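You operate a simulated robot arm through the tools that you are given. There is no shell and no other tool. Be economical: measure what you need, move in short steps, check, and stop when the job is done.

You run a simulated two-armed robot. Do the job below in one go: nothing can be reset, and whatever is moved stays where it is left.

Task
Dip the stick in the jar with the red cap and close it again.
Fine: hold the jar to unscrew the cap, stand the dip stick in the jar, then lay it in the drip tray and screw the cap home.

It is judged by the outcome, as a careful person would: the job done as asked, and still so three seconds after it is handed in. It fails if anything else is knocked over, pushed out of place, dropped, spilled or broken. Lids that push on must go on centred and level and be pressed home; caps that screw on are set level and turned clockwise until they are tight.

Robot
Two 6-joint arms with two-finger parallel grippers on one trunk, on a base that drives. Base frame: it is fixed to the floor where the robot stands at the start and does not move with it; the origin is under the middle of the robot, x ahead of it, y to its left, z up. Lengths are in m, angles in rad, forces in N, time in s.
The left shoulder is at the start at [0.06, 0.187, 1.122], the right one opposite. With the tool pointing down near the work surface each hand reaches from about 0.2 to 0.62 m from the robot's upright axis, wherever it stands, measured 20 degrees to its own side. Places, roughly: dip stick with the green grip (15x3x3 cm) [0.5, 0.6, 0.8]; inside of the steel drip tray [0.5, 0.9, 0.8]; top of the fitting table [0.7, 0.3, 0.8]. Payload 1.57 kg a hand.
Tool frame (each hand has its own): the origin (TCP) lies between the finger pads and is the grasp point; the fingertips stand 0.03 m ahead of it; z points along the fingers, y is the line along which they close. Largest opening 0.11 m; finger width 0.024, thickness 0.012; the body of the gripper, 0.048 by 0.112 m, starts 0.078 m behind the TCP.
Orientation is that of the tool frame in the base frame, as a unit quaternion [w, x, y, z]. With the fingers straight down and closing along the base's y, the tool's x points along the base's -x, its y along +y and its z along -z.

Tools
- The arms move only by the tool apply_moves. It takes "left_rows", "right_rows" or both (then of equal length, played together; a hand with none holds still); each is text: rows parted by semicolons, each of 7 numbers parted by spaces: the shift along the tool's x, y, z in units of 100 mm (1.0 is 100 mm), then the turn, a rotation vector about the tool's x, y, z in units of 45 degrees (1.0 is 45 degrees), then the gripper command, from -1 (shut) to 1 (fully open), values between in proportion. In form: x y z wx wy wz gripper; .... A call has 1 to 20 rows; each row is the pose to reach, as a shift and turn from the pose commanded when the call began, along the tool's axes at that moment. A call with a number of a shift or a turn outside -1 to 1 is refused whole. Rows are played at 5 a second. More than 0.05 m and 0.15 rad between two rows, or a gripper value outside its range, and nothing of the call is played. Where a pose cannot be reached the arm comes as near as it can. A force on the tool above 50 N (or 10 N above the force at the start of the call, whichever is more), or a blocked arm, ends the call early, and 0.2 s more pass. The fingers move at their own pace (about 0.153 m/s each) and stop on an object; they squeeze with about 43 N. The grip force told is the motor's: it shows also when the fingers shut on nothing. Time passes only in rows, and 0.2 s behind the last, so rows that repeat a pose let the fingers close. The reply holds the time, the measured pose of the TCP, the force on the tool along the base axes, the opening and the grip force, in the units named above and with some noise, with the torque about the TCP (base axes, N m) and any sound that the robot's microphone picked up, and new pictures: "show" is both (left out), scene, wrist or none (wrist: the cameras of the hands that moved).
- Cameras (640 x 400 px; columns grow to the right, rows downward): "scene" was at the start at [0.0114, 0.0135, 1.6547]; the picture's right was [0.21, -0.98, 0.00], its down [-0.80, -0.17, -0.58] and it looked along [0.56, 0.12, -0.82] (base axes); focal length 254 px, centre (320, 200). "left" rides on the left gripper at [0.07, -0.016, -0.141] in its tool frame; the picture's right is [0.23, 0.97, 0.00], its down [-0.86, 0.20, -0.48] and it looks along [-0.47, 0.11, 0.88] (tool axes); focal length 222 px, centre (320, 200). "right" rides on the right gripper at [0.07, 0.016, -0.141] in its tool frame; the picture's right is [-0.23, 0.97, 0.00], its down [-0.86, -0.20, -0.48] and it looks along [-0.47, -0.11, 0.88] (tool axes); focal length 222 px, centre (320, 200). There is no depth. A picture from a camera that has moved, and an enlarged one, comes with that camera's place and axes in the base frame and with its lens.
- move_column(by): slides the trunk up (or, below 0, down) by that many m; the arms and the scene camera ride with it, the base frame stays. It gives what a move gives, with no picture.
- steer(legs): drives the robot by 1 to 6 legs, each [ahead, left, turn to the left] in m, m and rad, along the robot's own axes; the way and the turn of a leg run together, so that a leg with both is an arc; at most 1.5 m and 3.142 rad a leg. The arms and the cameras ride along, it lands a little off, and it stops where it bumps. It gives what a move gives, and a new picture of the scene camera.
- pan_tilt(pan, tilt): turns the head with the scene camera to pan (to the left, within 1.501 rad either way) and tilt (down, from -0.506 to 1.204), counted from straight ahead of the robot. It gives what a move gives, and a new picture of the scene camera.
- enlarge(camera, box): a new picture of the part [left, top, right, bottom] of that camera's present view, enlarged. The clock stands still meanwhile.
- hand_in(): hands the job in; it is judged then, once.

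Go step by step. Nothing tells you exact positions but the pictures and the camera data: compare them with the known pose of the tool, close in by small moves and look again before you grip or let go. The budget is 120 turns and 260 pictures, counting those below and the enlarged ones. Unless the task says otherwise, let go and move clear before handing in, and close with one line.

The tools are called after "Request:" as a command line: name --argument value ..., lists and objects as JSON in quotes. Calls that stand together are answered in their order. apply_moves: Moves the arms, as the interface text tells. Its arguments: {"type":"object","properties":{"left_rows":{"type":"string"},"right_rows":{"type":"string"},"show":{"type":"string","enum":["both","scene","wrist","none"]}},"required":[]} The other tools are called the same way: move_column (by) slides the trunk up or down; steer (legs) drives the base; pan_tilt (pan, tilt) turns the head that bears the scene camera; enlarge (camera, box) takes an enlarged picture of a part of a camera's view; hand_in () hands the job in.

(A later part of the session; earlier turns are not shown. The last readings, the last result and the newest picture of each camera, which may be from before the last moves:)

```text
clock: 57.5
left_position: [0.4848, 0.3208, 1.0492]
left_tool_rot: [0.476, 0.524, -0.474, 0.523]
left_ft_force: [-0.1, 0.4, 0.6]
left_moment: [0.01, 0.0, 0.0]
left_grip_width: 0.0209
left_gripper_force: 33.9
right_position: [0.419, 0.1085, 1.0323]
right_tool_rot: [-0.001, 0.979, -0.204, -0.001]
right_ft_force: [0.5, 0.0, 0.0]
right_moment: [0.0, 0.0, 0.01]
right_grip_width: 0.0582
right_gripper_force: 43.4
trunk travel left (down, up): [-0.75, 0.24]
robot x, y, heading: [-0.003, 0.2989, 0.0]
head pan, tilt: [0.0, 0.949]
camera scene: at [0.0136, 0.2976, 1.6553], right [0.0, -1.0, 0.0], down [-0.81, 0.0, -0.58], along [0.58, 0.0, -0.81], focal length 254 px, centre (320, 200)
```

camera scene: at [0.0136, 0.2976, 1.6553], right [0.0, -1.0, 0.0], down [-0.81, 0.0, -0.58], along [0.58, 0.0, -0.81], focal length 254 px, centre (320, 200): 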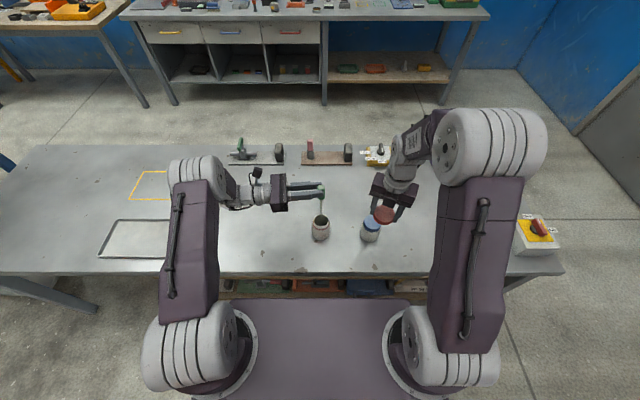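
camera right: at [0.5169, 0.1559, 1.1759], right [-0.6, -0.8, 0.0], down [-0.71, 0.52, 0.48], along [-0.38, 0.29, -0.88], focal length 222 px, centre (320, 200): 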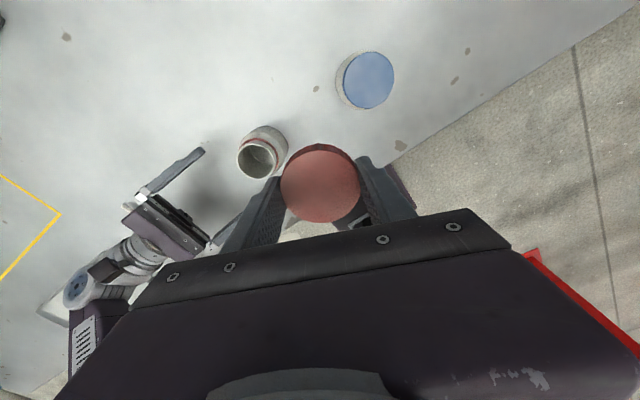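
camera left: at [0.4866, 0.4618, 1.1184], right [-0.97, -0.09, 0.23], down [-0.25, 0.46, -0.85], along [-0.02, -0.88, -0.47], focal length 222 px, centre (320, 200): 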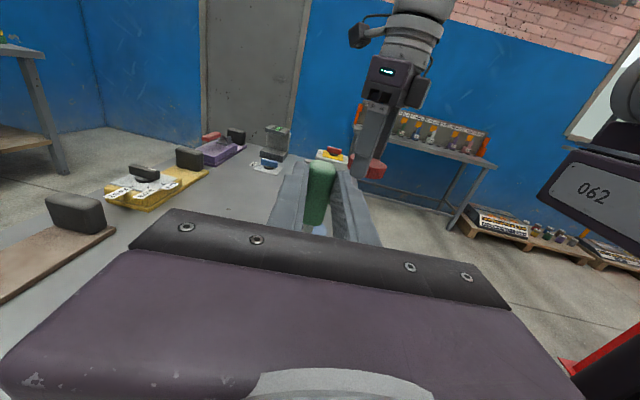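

The tip is centred over the mouth in both x and y. I'll lower it in steps, watching the forces.

Request:
apply_moves --left_rows "-.2 0 0 0 0 0 -1; -.4 0 0 0 0 0 -1; -.55 0 0 0 0 0 -1; -.7 0 0 0 0 0 -1; -.7 0 0 0 0 0 -1" --show "none"

Request:
enlarge --camera "scene" --box '[260, 165, 380, 240]'

```text
clock: 58.7
left_position: [0.4828, 0.3202, 0.9791]
left_tool_rot: [0.476, 0.523, -0.475, 0.523]
left_ft_force: [1.0, -0.3, -0.1]
left_moment: [0.05, -0.01, 0.02]
left_grip_width: 0.0207
left_gripper_force: 33.9
right_position: [0.4193, 0.108, 1.0335]
right_tool_rot: [-0.001, 0.979, -0.204, 0.0]
right_ft_force: [0.7, 0.1, 0.0]
right_moment: [0.0, 0.03, -0.03]
right_grip_width: 0.0581
right_gripper_force: 43.4
trunk travel left (down, up): [-0.75, 0.24]
robot x, y, heading: [-0.0022, 0.3001, 0.003]
head pan, tilt: [0.0, 0.949]
```

```text
5.33 times, centred on (320, 202) of scene
camera zoom: at [0.0135, 0.2973, 1.6553], right [0.0, -1.0, 0.0], down [-0.81, 0.0, -0.58], along [0.58, 0.0, -0.81], focal length 1356 px, centre (320, 187)
```

zoom: 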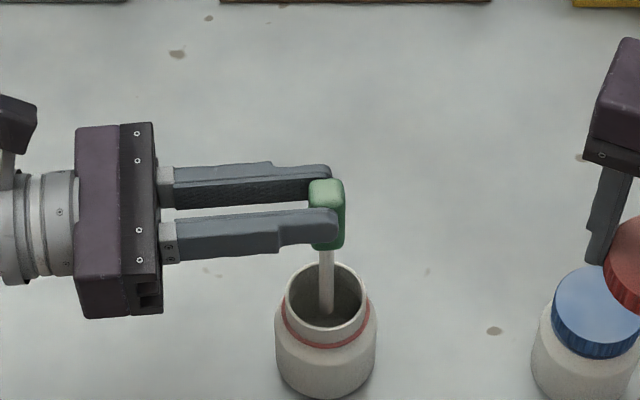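

The stick is inside the mouth and centred. I'll keep lowering it towards the bottom.

Request:
apply_moves --left_rows "-.15 0 0 0 0 0 -1; -.3 0 0 0 0 0 -1; -.42 0 0 0 0 0 -1; -.5 0 0 0 0 0 -1; -.54 0 0 0 0 0 -1" --show "wrist"

Request:
enlarge --camera "scene" --box '[260, 165, 380, 240]'

```text
clock: 59.9
left_position: [0.4837, 0.3188, 0.9251]
left_tool_rot: [0.476, 0.524, -0.475, 0.523]
left_ft_force: [-0.1, -0.1, -0.4]
left_moment: [-0.02, -0.02, -0.01]
left_grip_width: 0.0209
left_gripper_force: 34.3
right_position: [0.4205, 0.1091, 1.0328]
right_tool_rot: [0.0, 0.979, -0.204, 0.0]
right_ft_force: [-0.5, 0.0, 0.2]
right_moment: [0.0, 0.0, 0.02]
right_grip_width: 0.058
right_gripper_force: 43.1
trunk travel left (down, up): [-0.75, 0.24]
robot x, y, heading: [0.0, 0.299, 0.001]
head pan, tilt: [0.0, 0.949]
camera left: at [0.4865, 0.4601, 0.9935], right [-0.97, -0.09, 0.23], down [-0.25, 0.46, -0.85], along [-0.02, -0.88, -0.47], focal length 222 px, centre (320, 200)
```

left: 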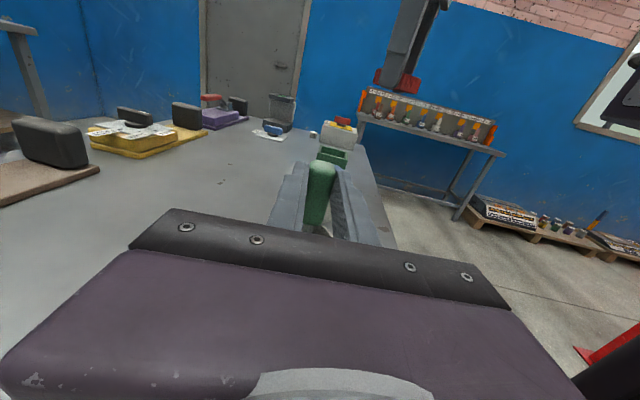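

```text
5.33 times, centred on (320, 202) of scene
camera zoom: at [0.0136, 0.2974, 1.6553], right [0.0, -1.0, 0.0], down [-0.81, 0.0, -0.58], along [0.58, 0.0, -0.81], focal length 1356 px, centre (320, 187)
```

zoom: 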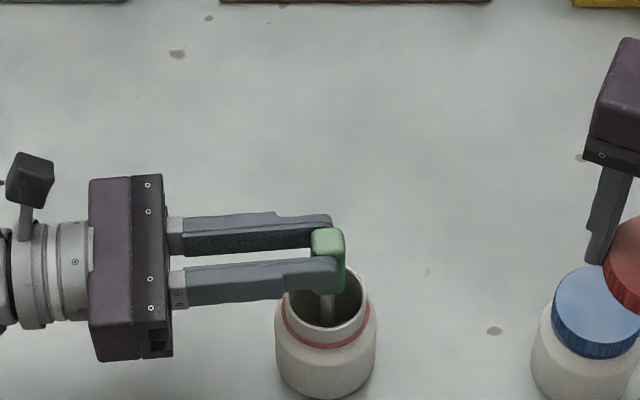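

Request:
apply_moves --left_rows "-.02 0 0 0 0 0 -1; -.04 0 0 0 0 0 -1; -.06 0 0 0 0 0 -1; -.07 0 0 0 0 0 -1" --show "none"

Request:
apply_moves --left_rows "-.015 0 0 0 0 0 -1; -.03 0 0 0 0 0 -1; -.03 0 0 0 0 0 -1" --show "none"

Request:
enlarge --camera "scene" --box '[260, 165, 380, 240]'

```text
clock: 60.9
left_position: [0.4839, 0.3197, 0.9185]
left_tool_rot: [0.476, 0.524, -0.475, 0.523]
left_ft_force: [-0.2, 0.3, 0.4]
left_moment: [0.0, 0.01, 0.04]
left_grip_width: 0.0208
left_gripper_force: 33.9
right_position: [0.418, 0.1082, 1.0328]
right_tool_rot: [-0.001, 0.979, -0.204, 0.0]
right_ft_force: [-0.8, -0.2, 1.2]
right_moment: [-0.01, 0.0, -0.03]
right_grip_width: 0.0579
right_gripper_force: 42.5
trunk travel left (down, up): [-0.75, 0.24]
robot x, y, heading: [0.004, 0.2979, 0.002]
head pan, tilt: [0.0, 0.949]
```

```text
clock: 61.7
left_position: [0.4837, 0.32, 0.9146]
left_tool_rot: [0.476, 0.523, -0.475, 0.523]
left_ft_force: [0.9, 0.4, 0.4]
left_moment: [-0.01, -0.03, 0.01]
left_grip_width: 0.0204
left_gripper_force: 34.0
right_position: [0.4192, 0.1084, 1.0329]
right_tool_rot: [-0.001, 0.979, -0.204, 0.0]
right_ft_force: [0.1, 1.0, 0.4]
right_moment: [-0.04, -0.02, 0.01]
right_grip_width: 0.0582
right_gripper_force: 42.9
trunk travel left (down, up): [-0.75, 0.24]
robot x, y, heading: [-0.0005, 0.2964, 0.001]
head pan, tilt: [0.0, 0.949]
```

```text
5.33 times, centred on (320, 202) of scene
camera zoom: at [0.0136, 0.2974, 1.6553], right [0.0, -1.0, 0.0], down [-0.81, 0.0, -0.58], along [0.58, 0.0, -0.81], focal length 1356 px, centre (320, 187)
```

zoom: 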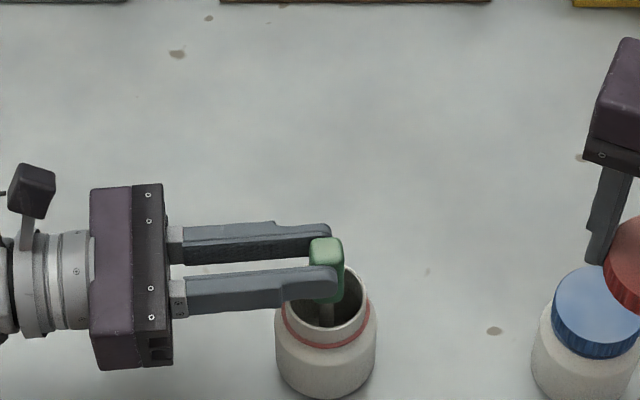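

Request:
apply_moves --left_rows "-.01 0 0 0 0 0 -1; -.02 0 0 0 0 0 -1; -.03 0 0 0 0 0 -1; -.04 0 0 0 0 0 -1; -.04 0 0 0 0 0 -1" --show "none"

Request:
apply_moves --left_rows "-.01 0 0 0 0 0 -1; -.02 0 0 0 0 0 -1; -.03 0 0 0 0 0 -1; -.04 0 0 0 0 0 -1; -.04 0 0 0 0 0 -1" --show "none"

Request:
enlarge --camera "scene" --box '[260, 165, 380, 240]'

```text
clock: 62.9
left_position: [0.4821, 0.3202, 0.913]
left_tool_rot: [0.475, 0.521, -0.475, 0.526]
left_ft_force: [2.1, 2.9, 25.9]
left_moment: [-0.33, -0.33, 0.07]
left_grip_width: 0.0208
left_gripper_force: 34.3
right_position: [0.4185, 0.1091, 1.0348]
right_tool_rot: [0.0, 0.979, -0.204, 0.001]
right_ft_force: [0.0, 0.5, -0.1]
right_moment: [0.01, 0.01, -0.03]
right_grip_width: 0.058
right_gripper_force: 42.8
trunk travel left (down, up): [-0.75, 0.24]
robot x, y, heading: [0.0006, 0.3024, 0.001]
head pan, tilt: [0.0, 0.949]
```

```text
clock: 64.1
left_position: [0.4809, 0.3192, 0.909]
left_tool_rot: [0.477, 0.521, -0.475, 0.525]
left_ft_force: [2.7, 0.6, 27.1]
left_moment: [-0.52, -0.42, 0.09]
left_grip_width: 0.0209
left_gripper_force: 34.5
right_position: [0.4176, 0.1081, 1.0342]
right_tool_rot: [0.0, 0.979, -0.204, 0.001]
right_ft_force: [-0.4, 0.1, 0.3]
right_moment: [-0.02, 0.03, -0.01]
right_grip_width: 0.058
right_gripper_force: 42.9
trunk travel left (down, up): [-0.75, 0.24]
robot x, y, heading: [0.0024, 0.2966, -0.003]
head pan, tilt: [0.0, 0.949]
```

```text
5.33 times, centred on (320, 202) of scene
camera zoom: at [0.0101, 0.2977, 1.6554], right [0.0, -1.0, 0.0], down [-0.81, 0.0, -0.58], along [0.58, 0.0, -0.81], focal length 1356 px, centre (320, 187)
```

zoom: 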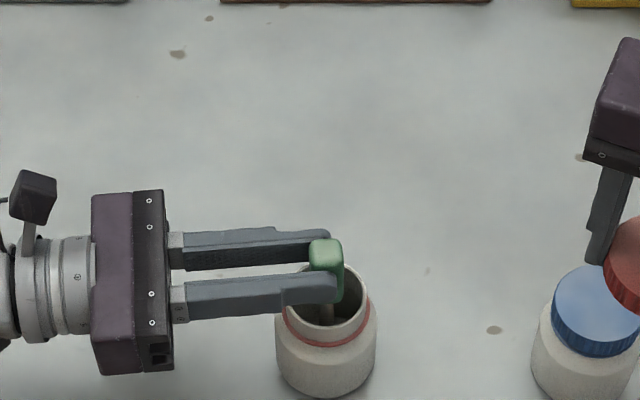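

The stick has touched the jar bottom. I'll ease off the pressure and hold it standing there for a moment.

Request:
apply_moves --left_rows ".03 0 0 0 0 0 -1; .04 0 0 0 0 0 -1; .04 0 0 0 0 0 -1; .04 0 0 0 0 0 -1; .04 0 0 0 0 0 -1; .04 0 0 0 0 0 -1; .04 0 0 0 0 0 -1; .04 0 0 0 0 0 -1" --show "wrist"

```text
clock: 65.9
left_position: [0.4843, 0.3192, 0.912]
left_tool_rot: [0.475, 0.524, -0.475, 0.523]
left_ft_force: [-0.8, -0.1, 0.5]
left_moment: [-0.02, 0.0, -0.01]
left_grip_width: 0.0208
left_gripper_force: 34.0
right_position: [0.4194, 0.1076, 1.0329]
right_tool_rot: [-0.001, 0.979, -0.203, 0.0]
right_ft_force: [1.2, -0.6, -0.2]
right_moment: [-0.01, 0.0, -0.01]
right_grip_width: 0.0579
right_gripper_force: 43.1
trunk travel left (down, up): [-0.75, 0.24]
robot x, y, heading: [0.0001, 0.2977, -0.001]
head pan, tilt: [0.0, 0.949]
camera left: at [0.4862, 0.4606, 0.9799], right [-0.97, -0.09, 0.23], down [-0.25, 0.46, -0.85], along [-0.02, -0.88, -0.47], focal length 222 px, centre (320, 200)
```

left: 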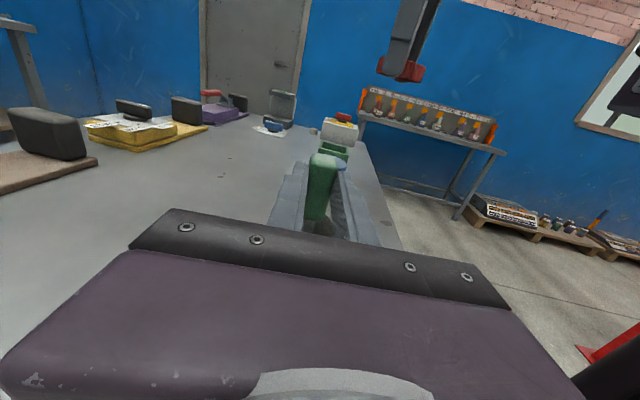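

Request:
apply_moves --left_rows ".1 0 0 0 0 0 -1; .25 0 0 0 0 0 -1; .4 0 0 0 0 0 -1; .55 0 0 0 0 0 -1; .7 0 0 0 0 0 -1; .7 0 0 0 0 0 -1; .7 0 0 0 0 0 -1; .7 0 0 0 0 0 -1; .7 0 0 0 0 0 -1; .85 0 0 0 0 0 -1; 1 0 0 0 0 0 -1" --show "none"

Request:
apply_moves --left_rows ".1 0 0 0 0 0 -1; .25 0 0 0 0 0 -1; .45 0 0 0 0 0 -1; .45 0 0 0 0 0 -1" --show "none"

Request:
enlarge --camera "scene" --box '[240, 140, 400, 240]'

```text
clock: 68.3
left_position: [0.4843, 0.3179, 1.0111]
left_tool_rot: [0.476, 0.524, -0.475, 0.523]
left_ft_force: [1.1, 0.1, 0.1]
left_moment: [-0.01, -0.02, -0.01]
left_grip_width: 0.0207
left_gripper_force: 34.2
right_position: [0.4188, 0.1075, 1.0333]
right_tool_rot: [-0.001, 0.979, -0.205, 0.001]
right_ft_force: [-0.6, 0.6, 0.5]
right_moment: [-0.01, 0.0, -0.04]
right_grip_width: 0.0581
right_gripper_force: 43.3
trunk travel left (down, up): [-0.75, 0.24]
robot x, y, heading: [-0.0011, 0.3001, 0.003]
head pan, tilt: [0.0, 0.949]
```

```text
clock: 69.3
left_position: [0.4839, 0.3183, 1.0557]
left_tool_rot: [0.476, 0.524, -0.475, 0.523]
left_ft_force: [0.3, 0.3, 0.9]
left_moment: [0.02, 0.0, 0.02]
left_grip_width: 0.0204
left_gripper_force: 34.5
right_position: [0.42, 0.1087, 1.0335]
right_tool_rot: [-0.001, 0.979, -0.204, 0.0]
right_ft_force: [-0.7, 0.3, 0.0]
right_moment: [-0.02, 0.02, -0.01]
right_grip_width: 0.0578
right_gripper_force: 42.9
trunk travel left (down, up): [-0.75, 0.24]
robot x, y, heading: [0.0017, 0.3021, 0.0]
head pan, tilt: [0.0, 0.949]
```

```text
4.00 times, centred on (320, 190) of scene
camera zoom: at [0.0138, 0.2975, 1.6553], right [0.0, -1.0, 0.0], down [-0.81, 0.0, -0.58], along [0.58, 0.0, -0.81], focal length 1017 px, centre (320, 240)
```

zoom: 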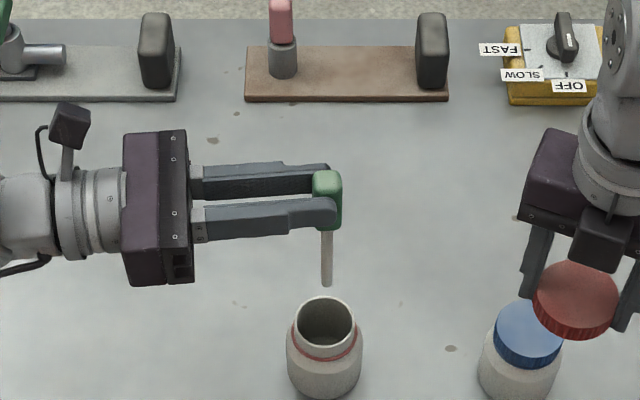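

The stick is dipped and clear of the jar. The tray is out of reach from here, so I'll drive left about 0.35 m carrying the stick and cap high.

Request:
steer --legs '[[0, 0.35, 0]]'

```text
clock: 71.6
left_position: [0.4842, 0.665, 1.0557]
left_tool_rot: [0.477, 0.523, -0.476, 0.521]
left_ft_force: [0.3, -0.4, 0.4]
left_moment: [0.0, 0.02, 0.02]
left_grip_width: 0.0208
left_gripper_force: 33.9
right_position: [0.4193, 0.4576, 1.0338]
right_tool_rot: [-0.001, 0.979, -0.206, 0.0]
right_ft_force: [0.0, 0.2, -1.6]
right_moment: [0.01, 0.0, -0.02]
right_grip_width: 0.058
right_gripper_force: 42.7
trunk travel left (down, up): [-0.75, 0.24]
robot x, y, heading: [-0.0017, 0.646, -0.003]
head pan, tilt: [0.0, 0.949]
camera scene: at [0.0141, 0.6464, 1.6553], right [0.0, -1.0, 0.0], down [-0.81, 0.0, -0.58], along [0.58, 0.0, -0.81], focal length 254 px, centre (320, 200)
```

scene: 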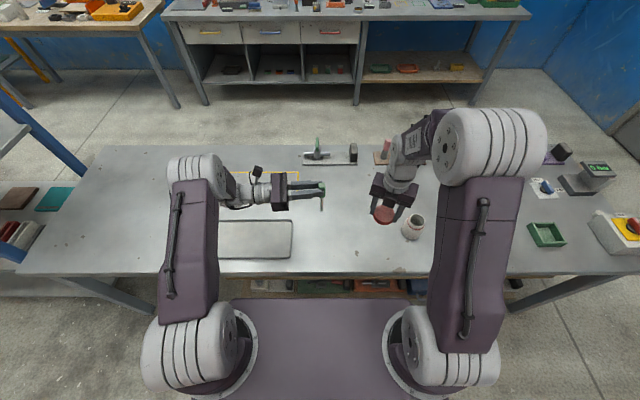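

The drive landed at y≈0.646 and nothing else moved. I'll rotate the stick to horizontal, tip pointing left, while moving over the tray.

Request:
apply_moves --left_rows "0 .01 -.15 0 -.167 0 -1; 0 .015 -.3 0 -.333 0 -1; 0 .02 -.45 0 -.5 0 -1; 0 .03 -.6 0 -.667 0 -1; 0 .035 -.75 0 -.833 0 -1; 0 .04 -.9 0 -1 0 -1" --show "none"

```text
clock: 73.0
left_position: [0.4713, 0.7557, 1.0561]
left_tool_rot: [0.257, 0.684, -0.622, 0.282]
left_ft_force: [0.2, -0.7, -0.9]
left_moment: [0.0, 0.02, 0.02]
left_grip_width: 0.0208
left_gripper_force: 34.1
right_position: [0.4188, 0.4573, 1.033]
right_tool_rot: [-0.001, 0.979, -0.205, 0.0]
right_ft_force: [0.2, 0.3, -0.5]
right_moment: [0.0, -0.02, 0.0]
right_grip_width: 0.0577
right_gripper_force: 43.2
trunk travel left (down, up): [-0.75, 0.24]
robot x, y, heading: [-0.0008, 0.6485, 0.001]
head pan, tilt: [0.0, 0.949]
```

Request:
apply_moves --left_rows "-.166 0 -.104 0 -.167 0 -1; -.332 0 -.207 0 -.333 0 -1; -.498 0 -.311 0 -.5 0 -1; -.664 0 -.415 0 -.667 0 -1; -.83 0 -.518 0 -.833 0 -1; -.99 0 -.622 0 -1 0 -1" --show "both"

Request:
enlarge --camera "scene" --box '[180, 140, 340, 280]'

```text
clock: 74.4
left_position: [0.4614, 0.8695, 1.0286]
left_tool_rot: [0.0, 0.739, -0.673, -0.001]
left_ft_force: [0.1, -0.8, -0.8]
left_moment: [0.0, -0.01, -0.02]
left_grip_width: 0.0208
left_gripper_force: 34.4
right_position: [0.4195, 0.457, 1.0323]
right_tool_rot: [-0.001, 0.979, -0.206, 0.0]
right_ft_force: [-0.4, -0.2, 0.5]
right_moment: [0.0, -0.02, 0.0]
right_grip_width: 0.0581
right_gripper_force: 43.3
trunk travel left (down, up): [-0.75, 0.24]
robot x, y, heading: [0.002, 0.6495, -0.007]
head pan, tilt: [0.0, 0.949]
camera scene: at [0.0142, 0.6471, 1.6553], right [0.0, -1.0, 0.0], down [-0.81, 0.0, -0.58], along [0.58, 0.0, -0.81], focal length 254 px, centre (320, 200)
camera left: at [0.484, 0.8003, 1.1696], right [-0.95, -0.32, 0.0], down [-0.28, 0.83, 0.48], along [-0.15, 0.46, -0.88], focal length 222 px, centre (320, 200)
```

scene: 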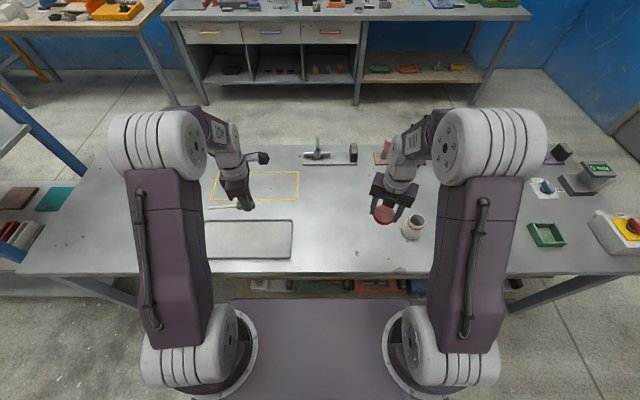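
left: 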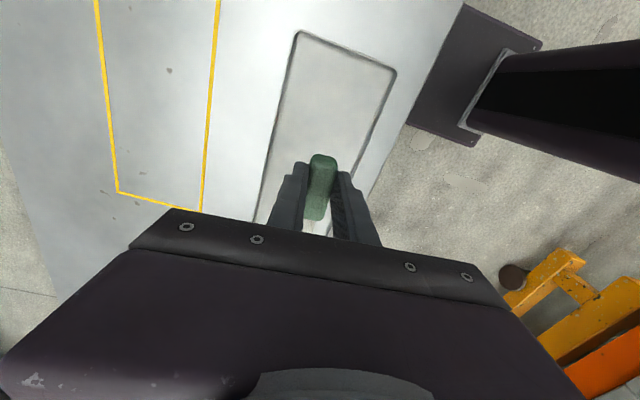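

```text
2.86 times, centred on (260, 210) of scene
camera zoom: at [0.0142, 0.6471, 1.6553], right [0.0, -1.0, 0.0], down [-0.81, 0.0, -0.58], along [0.58, 0.0, -0.81], focal length 727 px, centre (491, 171)
```

zoom: 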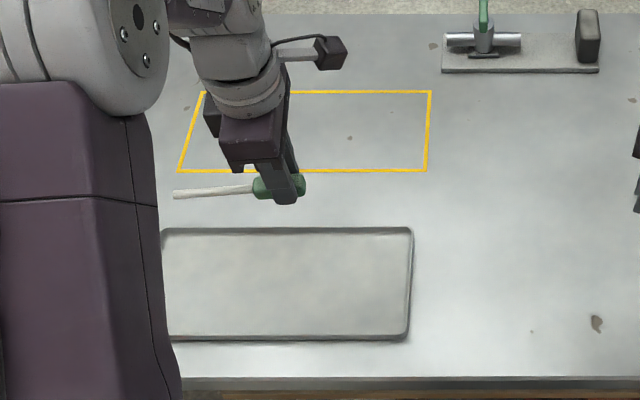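

The stick is over the middle of the tray and parallel to its long side. I'll lower it.

Request:
apply_moves --left_rows "0 0 .3 0 0 0 -1; 0 0 .65 0 0 0 -1; 0 0 1 0 0 0 -1" --show "none"

Request:
apply_moves --left_rows "0 0 .3 0 0 0 -1; 0 0 .6 0 0 0 -1; 0 0 .8 0 0 0 -1; 0 0 .95 0 0 0 -1; 0 0 .95 0 0 0 -1" --show "wrist"

Request:
enlarge --camera "scene" --box '[180, 170, 340, 280]'

```text
clock: 75.2
left_position: [0.462, 0.8708, 0.929]
left_tool_rot: [0.0, 0.739, -0.674, 0.0]
left_ft_force: [-0.3, -0.9, -0.7]
left_moment: [-0.02, 0.02, 0.03]
left_grip_width: 0.0207
left_gripper_force: 33.8
right_position: [0.4195, 0.4563, 1.0326]
right_tool_rot: [0.0, 0.979, -0.206, 0.0]
right_ft_force: [-0.8, -0.6, 0.5]
right_moment: [0.02, 0.01, -0.01]
right_grip_width: 0.0578
right_gripper_force: 42.9
trunk travel left (down, up): [-0.75, 0.24]
robot x, y, heading: [0.0006, 0.6496, -0.005]
head pan, tilt: [0.0, 0.949]
```

```text
clock: 76.4
left_position: [0.4595, 0.8687, 0.8342]
left_tool_rot: [-0.001, 0.739, -0.674, 0.0]
left_ft_force: [0.3, 0.2, -0.4]
left_moment: [-0.04, -0.02, -0.01]
left_grip_width: 0.0206
left_gripper_force: 33.1
right_position: [0.4202, 0.4575, 1.033]
right_tool_rot: [-0.001, 0.978, -0.206, 0.0]
right_ft_force: [0.1, 0.0, -0.1]
right_moment: [0.03, 0.0, -0.02]
right_grip_width: 0.0579
right_gripper_force: 43.2
trunk travel left (down, up): [-0.75, 0.24]
robot x, y, heading: [0.0018, 0.6488, 0.002]
head pan, tilt: [0.0, 0.949]
camera left: at [0.4825, 0.7994, 0.9748], right [-0.95, -0.32, 0.0], down [-0.28, 0.83, 0.48], along [-0.15, 0.45, -0.88], focal length 222 px, centre (320, 200)
```

left: 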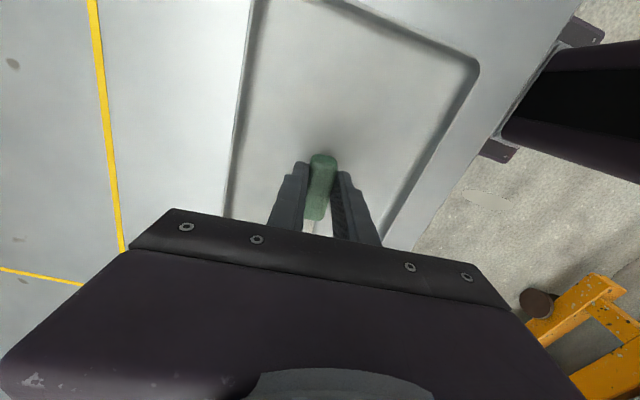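

```text
3.64 times, centred on (260, 225) of scene
camera zoom: at [0.014, 0.6474, 1.6553], right [0.0, -1.0, 0.0], down [-0.81, 0.0, -0.58], along [0.58, 0.0, -0.81], focal length 925 px, centre (538, 109)
```

zoom: 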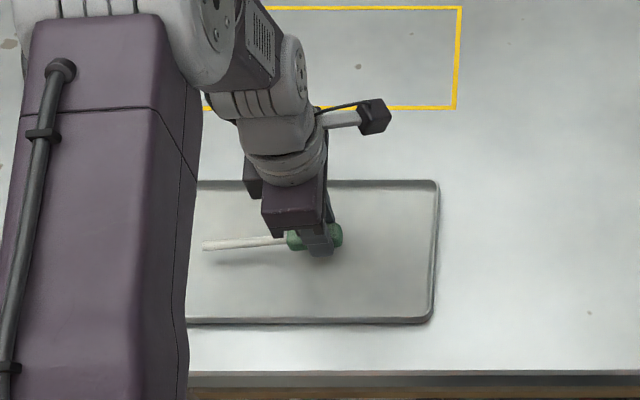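

Well inside the tray and no contact yet. I'll lower in small steps until it touches the tray floor.

Request:
apply_moves --left_rows "0 0 .05 0 0 0 -1; 0 0 .09 0 0 0 -1; 0 0 .12 0 0 0 -1; 0 0 .14 0 0 0 -1" --show "none"

Request:
apply_moves --left_rows "0 0 .01 0 0 0 -1; 0 0 .02 0 0 0 -1; 0 0 .02 0 0 0 -1" --show "none"

```text
clock: 77.4
left_position: [0.4621, 0.8688, 0.8194]
left_tool_rot: [0.0, 0.739, -0.674, -0.001]
left_ft_force: [0.3, 0.1, 0.0]
left_moment: [0.02, 0.02, -0.02]
left_grip_width: 0.0209
left_gripper_force: 33.9
right_position: [0.4188, 0.4573, 1.0318]
right_tool_rot: [-0.001, 0.979, -0.206, 0.0]
right_ft_force: [0.1, 0.2, -0.6]
right_moment: [-0.01, 0.01, 0.04]
right_grip_width: 0.0577
right_gripper_force: 43.0
trunk travel left (down, up): [-0.75, 0.24]
robot x, y, heading: [-0.0027, 0.6511, -0.002]
head pan, tilt: [0.0, 0.949]
```

```text
clock: 78.2
left_position: [0.461, 0.8682, 0.8191]
left_tool_rot: [0.0, 0.739, -0.674, -0.001]
left_ft_force: [1.1, 1.4, 8.9]
left_moment: [0.28, -0.02, -0.01]
left_grip_width: 0.0207
left_gripper_force: 33.6
right_position: [0.4186, 0.4559, 1.0339]
right_tool_rot: [-0.001, 0.979, -0.206, 0.0]
right_ft_force: [0.1, 0.4, -0.6]
right_moment: [-0.01, -0.01, 0.03]
right_grip_width: 0.0581
right_gripper_force: 42.7
trunk travel left (down, up): [-0.75, 0.24]
robot x, y, heading: [0.0045, 0.6481, -0.005]
head pan, tilt: [0.0, 0.949]
```

The stick is touching the tray floor. I'll open gently, then lift away.

Request:
apply_moves --left_rows "0 0 -.005 0 0 0 -.5; 0 0 -.005 0 0 0 -.2; 0 0 -.005 0 0 0 -.1; 0 0 -.005 0 0 0 0; 0 0 -.1 0 0 0 0; 0 0 -.4 0 0 0 0; 0 0 -.8 0 0 0 0; 0 0 -1 0 0 0 0" --show "wrist"

```text
clock: 80.0
left_position: [0.4601, 0.8687, 0.9191]
left_tool_rot: [0.001, 0.739, -0.673, 0.0]
left_ft_force: [-0.2, -0.6, -0.6]
left_moment: [0.01, -0.01, -0.01]
left_grip_width: 0.055
left_gripper_force: 0.2
right_position: [0.4194, 0.4562, 1.0327]
right_tool_rot: [-0.001, 0.979, -0.206, 0.001]
right_ft_force: [0.2, -1.2, 0.2]
right_moment: [0.02, -0.01, 0.0]
right_grip_width: 0.0582
right_gripper_force: 43.0
trunk travel left (down, up): [-0.75, 0.24]
robot x, y, heading: [-0.0029, 0.6474, -0.007]
head pan, tilt: [0.0, 0.949]
camera left: at [0.483, 0.7997, 1.0591], right [-0.95, -0.32, 0.0], down [-0.28, 0.83, 0.48], along [-0.15, 0.45, -0.88], focal length 222 px, centre (320, 200)
```

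left: 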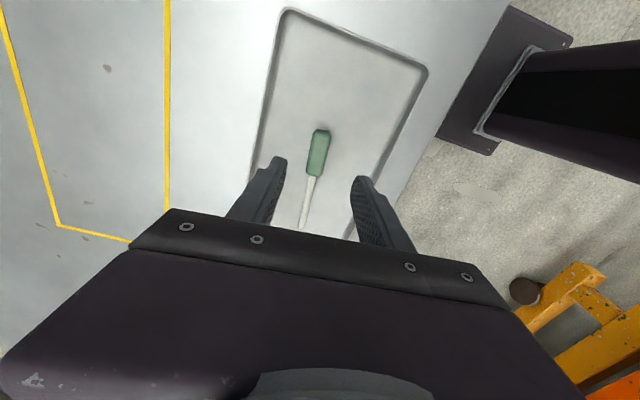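

The stick lies flat in the tray. I'll raise the left hand and turn it back to the jar-holding orientation.

Request:
apply_moves --left_rows "0 0 -.3 0 0 0 .5; 0 0 -.6 0 0 0 1; 0 0 -.9 0 .1 0 1; .15 0 -1 0 .25 0 1; .3 0 -1 0 .4 0 1; .45 0 -1 0 .55 0 1; .6 0 -1 0 .7 0 1; .7 0 -1 0 .85 0 1; .8 0 -1 0 1 0 1" --show "none"

Request:
apply_moves --left_rows "0 0 0 0 .14 0 1; 0 0 0 0 .28 0 1; 0 0 0 0 .42 0 1; 0 0 0 0 .555 0 1" --show "none"

Request:
steer --legs '[[0, -0.35, 0]]'

Request:
enlarge --camera "left" --box '[160, 80, 480, 280]'

Request:
enlarge --camera "right" --box '[0, 0, 640, 400]'

```text
clock: 82.0
left_position: [0.4687, 0.789, 1.0187]
left_tool_rot: [0.26, 0.682, -0.622, 0.283]
left_ft_force: [0.3, -0.1, 0.6]
left_moment: [-0.02, 0.03, -0.05]
left_grip_width: 0.1101
left_gripper_force: 0.0
right_position: [0.4199, 0.4578, 1.0328]
right_tool_rot: [-0.001, 0.979, -0.205, 0.0]
right_ft_force: [0.1, 0.0, -0.1]
right_moment: [-0.01, 0.0, -0.02]
right_grip_width: 0.0582
right_gripper_force: 43.0
trunk travel left (down, up): [-0.75, 0.24]
robot x, y, heading: [0.001, 0.6524, -0.004]
head pan, tilt: [0.0, 0.949]
```

```text
clock: 83.0
left_position: [0.4692, 0.7897, 1.0183]
left_tool_rot: [0.387, 0.606, -0.552, 0.423]
left_ft_force: [-0.1, 1.3, -0.9]
left_moment: [-0.03, 0.01, -0.01]
left_grip_width: 0.11
left_gripper_force: 0.0
right_position: [0.4191, 0.4579, 1.0339]
right_tool_rot: [-0.001, 0.979, -0.205, 0.0]
right_ft_force: [0.0, 0.4, 0.5]
right_moment: [0.0, 0.01, 0.02]
right_grip_width: 0.0581
right_gripper_force: 43.3
trunk travel left (down, up): [-0.75, 0.24]
robot x, y, heading: [-0.0015, 0.6493, -0.008]
head pan, tilt: [0.0, 0.949]
```

```text
clock: 85.3
left_position: [0.4676, 0.4413, 1.0179]
left_tool_rot: [0.386, 0.606, -0.551, 0.424]
left_ft_force: [0.3, -0.5, 0.1]
left_moment: [-0.04, 0.02, 0.01]
left_grip_width: 0.11
left_gripper_force: 0.1
right_position: [0.4185, 0.1082, 1.0334]
right_tool_rot: [0.0, 0.979, -0.204, 0.001]
right_ft_force: [0.5, 0.2, 0.1]
right_moment: [0.01, 0.04, -0.04]
right_grip_width: 0.0581
right_gripper_force: 43.0
trunk travel left (down, up): [-0.75, 0.24]
robot x, y, heading: [-0.0005, 0.3006, 0.004]
head pan, tilt: [0.0, 0.949]
camera scene: at [0.0134, 0.2973, 1.6553], right [0.0, -1.0, 0.0], down [-0.81, 0.0, -0.58], along [0.58, 0.0, -0.81], focal length 254 px, centre (320, 200)
```

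scene: 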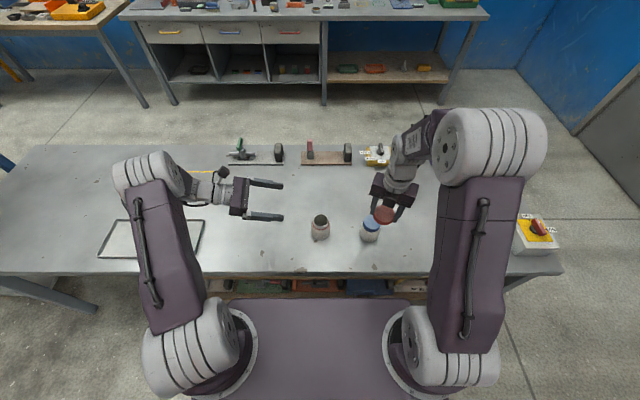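

```text
2.00 times, centred on (320, 180) of left
camera zoom: at [0.4731, 0.5495, 1.1308], right [-0.96, -0.17, 0.21], down [-0.27, 0.72, -0.64], along [-0.05, -0.67, -0.74], focal length 444 px, centre (320, 240)
```

zoom: 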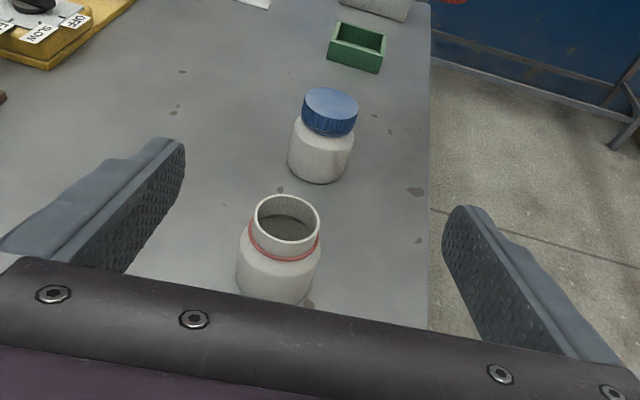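

```text
1.00 times, centred on (320, 200) of right
camera zoom: at [0.4768, 0.0637, 1.1735], right [-0.6, -0.8, 0.0], down [-0.7, 0.52, 0.48], along [-0.38, 0.29, -0.88], focal length 222 px, centre (320, 200)
```

zoom: 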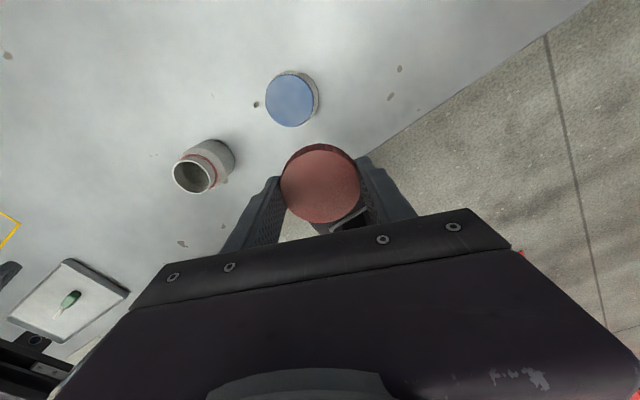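

I'm back in front of the jar, which is at about (0.488, 0.294). I'll bring the left hand down behind it and approach as before.

Request:
apply_moves --left_rows "-.35 -.02 0 0 0 0 1; -.7 -.04 0 0 0 0 1; -1 -.066 0 0 0 0 1" --show "none"

Request:
apply_moves --left_rows "-.22 0 .2 0 0 0 1; -.43 0 .4 0 0 0 1; -.43 0 .6 0 0 0 1; -.43 0 .79 0 0 0 1" --show "wrist"

```text
clock: 86.1
left_position: [0.4708, 0.4745, 0.921]
left_tool_rot: [0.386, 0.606, -0.551, 0.424]
left_ft_force: [0.5, -0.6, 0.6]
left_moment: [-0.01, -0.03, -0.03]
left_grip_width: 0.1102
left_gripper_force: 0.1
right_position: [0.4194, 0.1088, 1.032]
right_tool_rot: [0.0, 0.979, -0.204, 0.001]
right_ft_force: [-0.1, 0.3, -0.6]
right_moment: [0.0, 0.01, -0.04]
right_grip_width: 0.0579
right_gripper_force: 42.3
trunk travel left (down, up): [-0.75, 0.24]
robot x, y, heading: [-0.0005, 0.3026, -0.007]
head pan, tilt: [0.0, 0.949]
```

```text
clock: 87.1
left_position: [0.4758, 0.4153, 0.8556]
left_tool_rot: [0.386, 0.607, -0.55, 0.424]
left_ft_force: [-0.5, 0.4, -0.2]
left_moment: [-0.01, 0.04, -0.02]
left_grip_width: 0.1102
left_gripper_force: 0.0
right_position: [0.4193, 0.107, 1.0333]
right_tool_rot: [-0.001, 0.979, -0.204, 0.0]
right_ft_force: [-0.1, -0.6, 0.1]
right_moment: [0.01, 0.03, -0.02]
right_grip_width: 0.0582
right_gripper_force: 43.0
trunk travel left (down, up): [-0.75, 0.24]
robot x, y, heading: [0.0009, 0.298, -0.0]
head pan, tilt: [0.0, 0.949]
camera left: at [0.4821, 0.5241, 0.9684], right [-0.96, -0.17, 0.22], down [-0.27, 0.72, -0.64], along [-0.05, -0.67, -0.74], focal length 222 px, centre (320, 200)
```

left: 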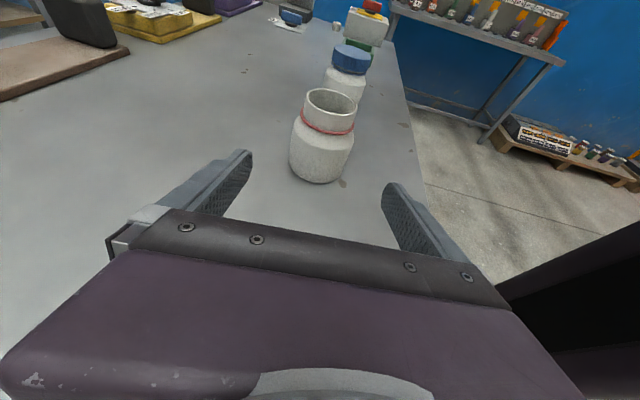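

Request:
apply_moves --left_rows "0 0 .3 0 0 0 1; 0 0 .6 0 0 0 1; 0 0 .85 0 0 0 1; 0 0 1 0 0 0 1" --show "none"

Request:
apply_moves --left_rows "0 0 .15 0 0 0 1; 0 0 .3 0 0 0 1; 0 0 .3 0 0 0 1" --show "wrist"

```text
clock: 88.1
left_position: [0.4854, 0.3191, 0.8208]
left_tool_rot: [0.386, 0.606, -0.552, 0.423]
left_ft_force: [-0.6, 0.0, 0.3]
left_moment: [0.04, -0.05, 0.0]
left_grip_width: 0.1097
left_gripper_force: 0.0
right_position: [0.4189, 0.1059, 1.0314]
right_tool_rot: [-0.001, 0.979, -0.204, 0.0]
right_ft_force: [-0.3, 0.6, -0.1]
right_moment: [0.04, 0.0, 0.01]
right_grip_width: 0.058
right_gripper_force: 43.3
trunk travel left (down, up): [-0.75, 0.24]
robot x, y, heading: [-0.0002, 0.2997, -0.004]
head pan, tilt: [0.0, 0.949]
```

```text
clock: 88.9
left_position: [0.4878, 0.2927, 0.8107]
left_tool_rot: [0.387, 0.606, -0.551, 0.424]
left_ft_force: [-0.8, 0.2, 0.1]
left_moment: [0.03, 0.0, -0.02]
left_grip_width: 0.1102
left_gripper_force: 0.0
right_position: [0.4192, 0.1061, 1.0328]
right_tool_rot: [-0.002, 0.979, -0.204, 0.0]
right_ft_force: [-0.3, -0.2, 1.1]
right_moment: [0.01, -0.04, -0.03]
right_grip_width: 0.0582
right_gripper_force: 43.0
trunk travel left (down, up): [-0.75, 0.24]
robot x, y, heading: [-0.0021, 0.3013, -0.002]
head pan, tilt: [0.0, 0.949]
camera left: at [0.4933, 0.4025, 0.9247], right [-0.96, -0.17, 0.22], down [-0.27, 0.72, -0.64], along [-0.05, -0.67, -0.74], focal length 222 px, centre (320, 200)
```

left: 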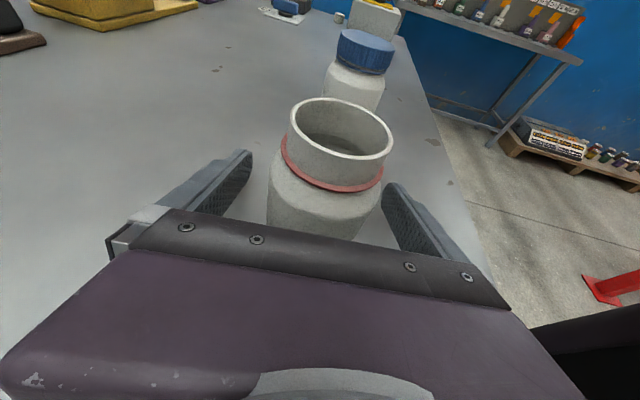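

Request:
apply_moves --left_rows "0 0 0 0 0 0 .5; 0 0 0 0 0 0 .3; 0 0 0 0 0 0 -1; 0 0 0 0 0 0 -1; 0 0 0 0 0 0 -1" --right_rows "0 -.2 0 0 0 0 -1; 0 -.4 0 0 0 0 -1; 0 -.6 0 0 0 0 -1; 0 -.8 0 0 0 0 -1; 0 -1 0 0 0 0 -1" --show "none"

Request:
apply_moves --right_rows "-.02 -.2 0 0 0 0 -1; -.04 -.4 0 0 0 0 -1; -.06 -.6 .1 0 0 0 -1; -.08 -.8 .25 0 0 0 -1; -.1 -1 .4 0 0 0 -1; -.1 -1 .4 0 0 0 -1" --show "wrist"

Request:
enlarge --camera "left" --box '[200, 0, 480, 240]'

Request:
enlarge --camera "scene" --box '[260, 150, 400, 245]'

```text
clock: 90.1
left_position: [0.4875, 0.2938, 0.8117]
left_tool_rot: [0.387, 0.606, -0.551, 0.424]
left_ft_force: [-0.6, 0.7, 0.1]
left_moment: [-0.02, -0.05, -0.03]
left_grip_width: 0.071
left_gripper_force: 43.1
right_position: [0.4584, 0.2008, 1.0323]
right_tool_rot: [-0.001, 0.979, -0.205, 0.0]
right_ft_force: [0.3, 0.2, -0.7]
right_moment: [0.03, 0.02, 0.0]
right_grip_width: 0.058
right_gripper_force: 43.2
trunk travel left (down, up): [-0.75, 0.24]
robot x, y, heading: [-0.0024, 0.297, -0.002]
head pan, tilt: [0.0, 0.949]
```

```text
clock: 91.5
left_position: [0.4867, 0.293, 0.8116]
left_tool_rot: [0.386, 0.607, -0.55, 0.425]
left_ft_force: [-0.6, 0.2, 1.2]
left_moment: [-0.01, 0.01, 0.01]
left_grip_width: 0.0711
left_gripper_force: 43.1
right_position: [0.4882, 0.296, 0.9942]
right_tool_rot: [0.0, 0.979, -0.205, 0.001]
right_ft_force: [-0.3, -0.1, 0.9]
right_moment: [-0.01, -0.03, 0.01]
right_grip_width: 0.058
right_gripper_force: 43.0
trunk travel left (down, up): [-0.75, 0.24]
robot x, y, heading: [-0.0025, 0.2973, 0.003]
head pan, tilt: [0.0, 0.949]
camera right: at [0.5464, 0.252, 1.1349], right [-0.6, -0.8, 0.0], down [-0.7, 0.52, 0.48], along [-0.38, 0.29, -0.88], focal length 222 px, centre (320, 200)
```

right: 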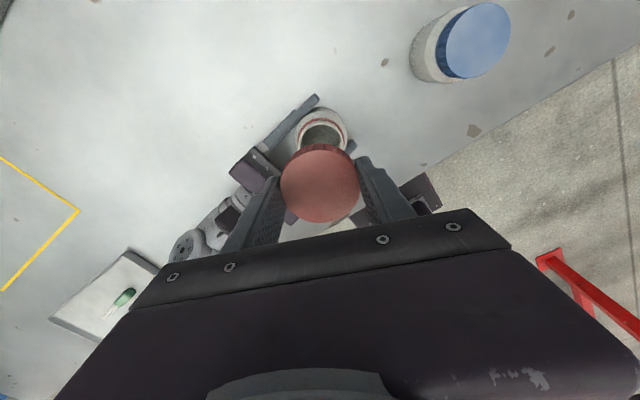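

```text
1.67 times, centred on (340, 120) of left
camera zoom: at [0.4934, 0.4024, 0.9248], right [-0.96, -0.17, 0.21], down [-0.27, 0.72, -0.64], along [-0.05, -0.67, -0.74], focal length 370 px, centre (287, 333)
```

zoom: 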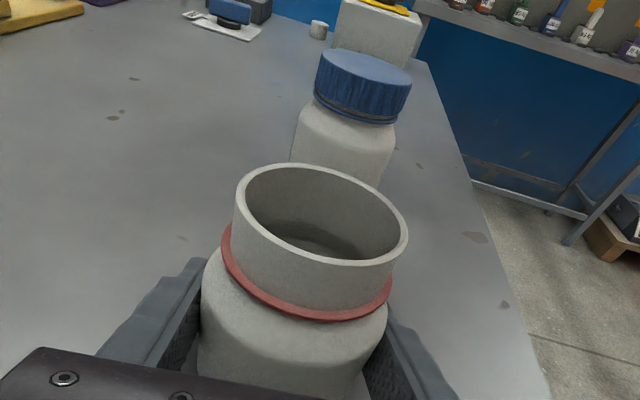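

```text
4.21 times, centred on (330, 198) of scene
camera zoom: at [0.0134, 0.296, 1.6553], right [0.0, -1.0, 0.0], down [-0.81, 0.0, -0.58], along [0.58, 0.0, -0.81], focal length 1071 px, centre (278, 210)
```

zoom: 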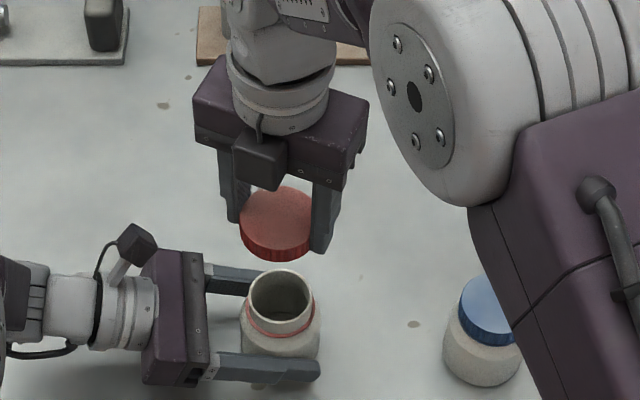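

The jar is re-gripped and the cap hangs just above the mouth. I'll measure the alignment more finely.

Request:
enlarge --camera "right" --box '[250, 80, 400, 230]'

Request:
enlarge --camera "scene" --box '[290, 180, 350, 225]'

Request:
enlarge --camera "left" --box '[280, 60, 420, 200]'

```text
2.67 times, centred on (325, 155) of right
camera zoom: at [0.5464, 0.252, 1.1349], right [-0.6, -0.8, 0.0], down [-0.7, 0.52, 0.48], along [-0.38, 0.29, -0.88], focal length 592 px, centre (307, 320)
```

zoom: 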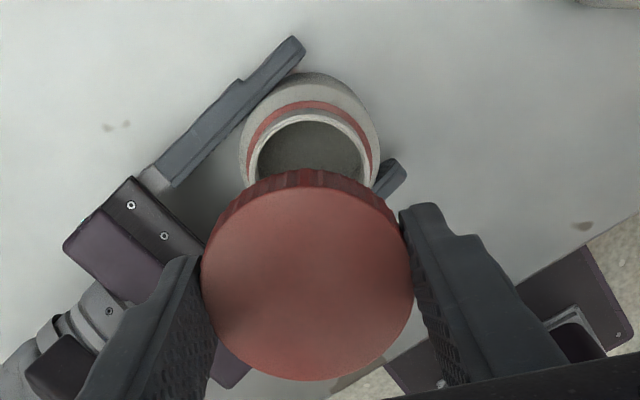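

```text
8.89 times, centred on (320, 202) of scene
camera zoom: at [0.0134, 0.296, 1.6553], right [0.0, -1.0, 0.0], down [-0.81, 0.0, -0.58], along [0.58, 0.0, -0.81], focal length 2261 px, centre (320, 178)
```

zoom: 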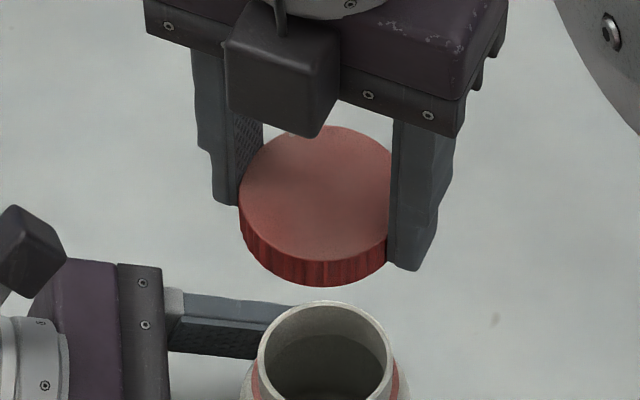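

```text
2.86 times, centred on (350, 130) of left
camera zoom: at [0.4934, 0.4024, 0.9248], right [-0.96, -0.17, 0.21], down [-0.27, 0.72, -0.64], along [-0.05, -0.67, -0.74], focal length 635 px, centre (234, 400)
```

zoom: 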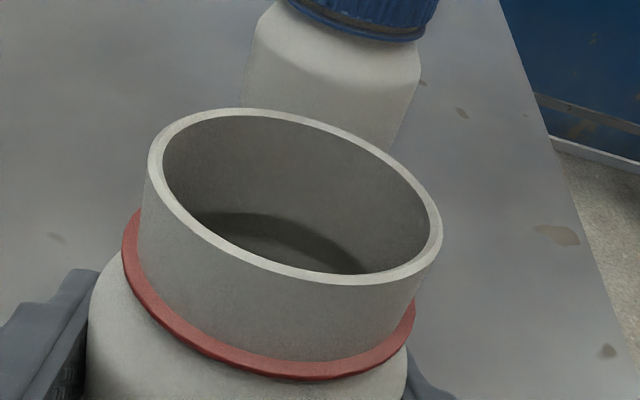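

The cap sits about 2 mm to the left of the mouth. I'll correct that and lower it to about 1 cm above the rim, then check from the left camera.

Request:
apply_moves --right_rows ".003 .02 .3 0 0 0 -1; .003 .02 .55 0 0 0 -1; .003 .02 .75 0 0 0 -1; .003 .02 .88 0 0 0 -1; .003 .02 .88 0 0 0 -1" --show "none"

Request:
enlarge --camera "left" --box '[260, 40, 440, 200]'

Request:
enlarge --camera "scene" --box '[290, 185, 350, 230]'

```text
clock: 92.7
left_position: [0.487, 0.2937, 0.8114]
left_tool_rot: [0.386, 0.607, -0.55, 0.425]
left_ft_force: [0.6, 0.4, 0.0]
left_moment: [-0.06, 0.01, -0.02]
left_grip_width: 0.071
left_gripper_force: 43.2
right_position: [0.4883, 0.2926, 0.905]
right_tool_rot: [-0.001, 0.979, -0.204, 0.0]
right_ft_force: [-0.2, -0.4, -0.9]
right_moment: [0.0, 0.01, -0.01]
right_grip_width: 0.0581
right_gripper_force: 43.2
trunk travel left (down, up): [-0.75, 0.24]
robot x, y, heading: [-0.0027, 0.2955, -0.0]
head pan, tilt: [0.0, 0.949]
```

```text
2.50 times, centred on (350, 120) of left
camera zoom: at [0.4935, 0.4025, 0.9248], right [-0.96, -0.17, 0.21], down [-0.27, 0.72, -0.64], along [-0.05, -0.67, -0.74], focal length 555 px, centre (245, 400)
```

zoom: 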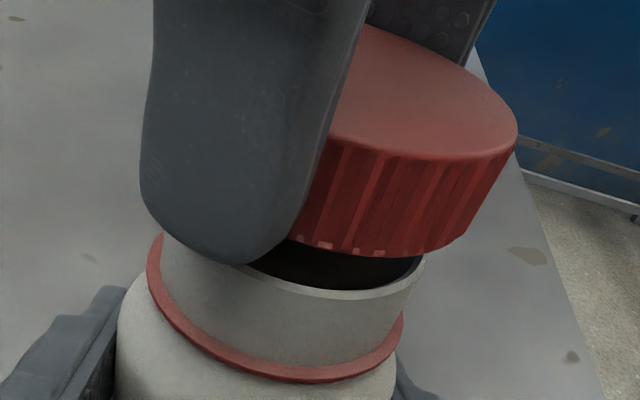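

```text
8.89 times, centred on (320, 208) of scene
camera zoom: at [0.0136, 0.2963, 1.6553], right [0.0, -1.0, 0.0], down [-0.81, 0.0, -0.58], along [0.58, 0.0, -0.81], focal length 2261 px, centre (320, 133)
```

zoom: 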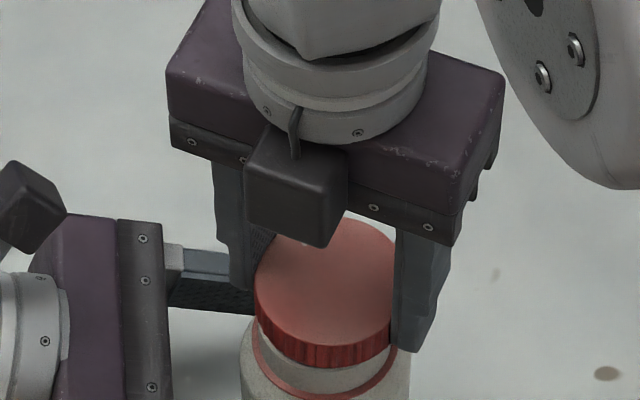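

The cap and neck are aligned within about 1 mm. I'll lower gently onto the neck.

Request:
apply_moves --right_rows "0 0 .05 0 0 0 -1; 0 0 .08 0 0 0 -1; 0 0 .1 0 0 0 -1; 0 0 .12 0 0 0 -1; 0 0 .14 0 0 0 -1; 0 0 .14 0 0 0 -1" --show "none"

Request:
enlarge --camera "left" --box '[260, 40, 440, 200]'

```text
clock: 93.7
left_position: [0.4879, 0.2946, 0.8118]
left_tool_rot: [0.383, 0.608, -0.551, 0.424]
left_ft_force: [1.0, 1.0, 4.6]
left_moment: [-0.06, 0.09, -0.05]
left_grip_width: 0.0712
left_gripper_force: 43.4
right_position: [0.4896, 0.2931, 0.898]
right_tool_rot: [-0.003, 0.979, -0.203, 0.004]
right_ft_force: [-3.6, -1.3, 9.4]
right_moment: [0.26, 0.0, 0.09]
right_grip_width: 0.0577
right_gripper_force: 43.0
trunk travel left (down, up): [-0.75, 0.24]
robot x, y, heading: [0.0013, 0.2955, 0.002]
head pan, tilt: [0.0, 0.949]
stopped in row 5 (right hand): the force on the tool passed its limit (the readings are from after the stop); the commanded pose is now the measured one
```

```text
2.50 times, centred on (350, 120) of left
camera zoom: at [0.4927, 0.4026, 0.9257], right [-0.96, -0.18, 0.21], down [-0.27, 0.72, -0.64], along [-0.04, -0.67, -0.74], focal length 555 px, centre (245, 400)
```

zoom: 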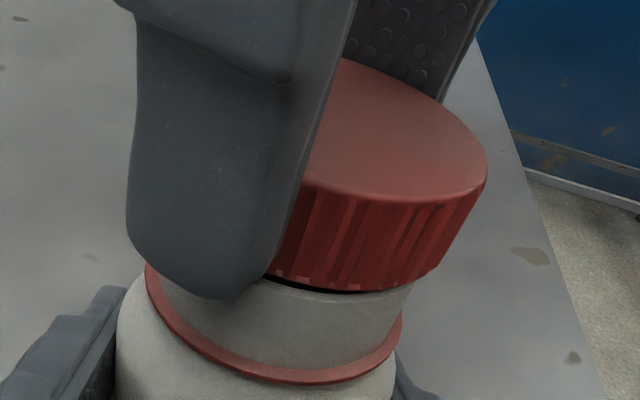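

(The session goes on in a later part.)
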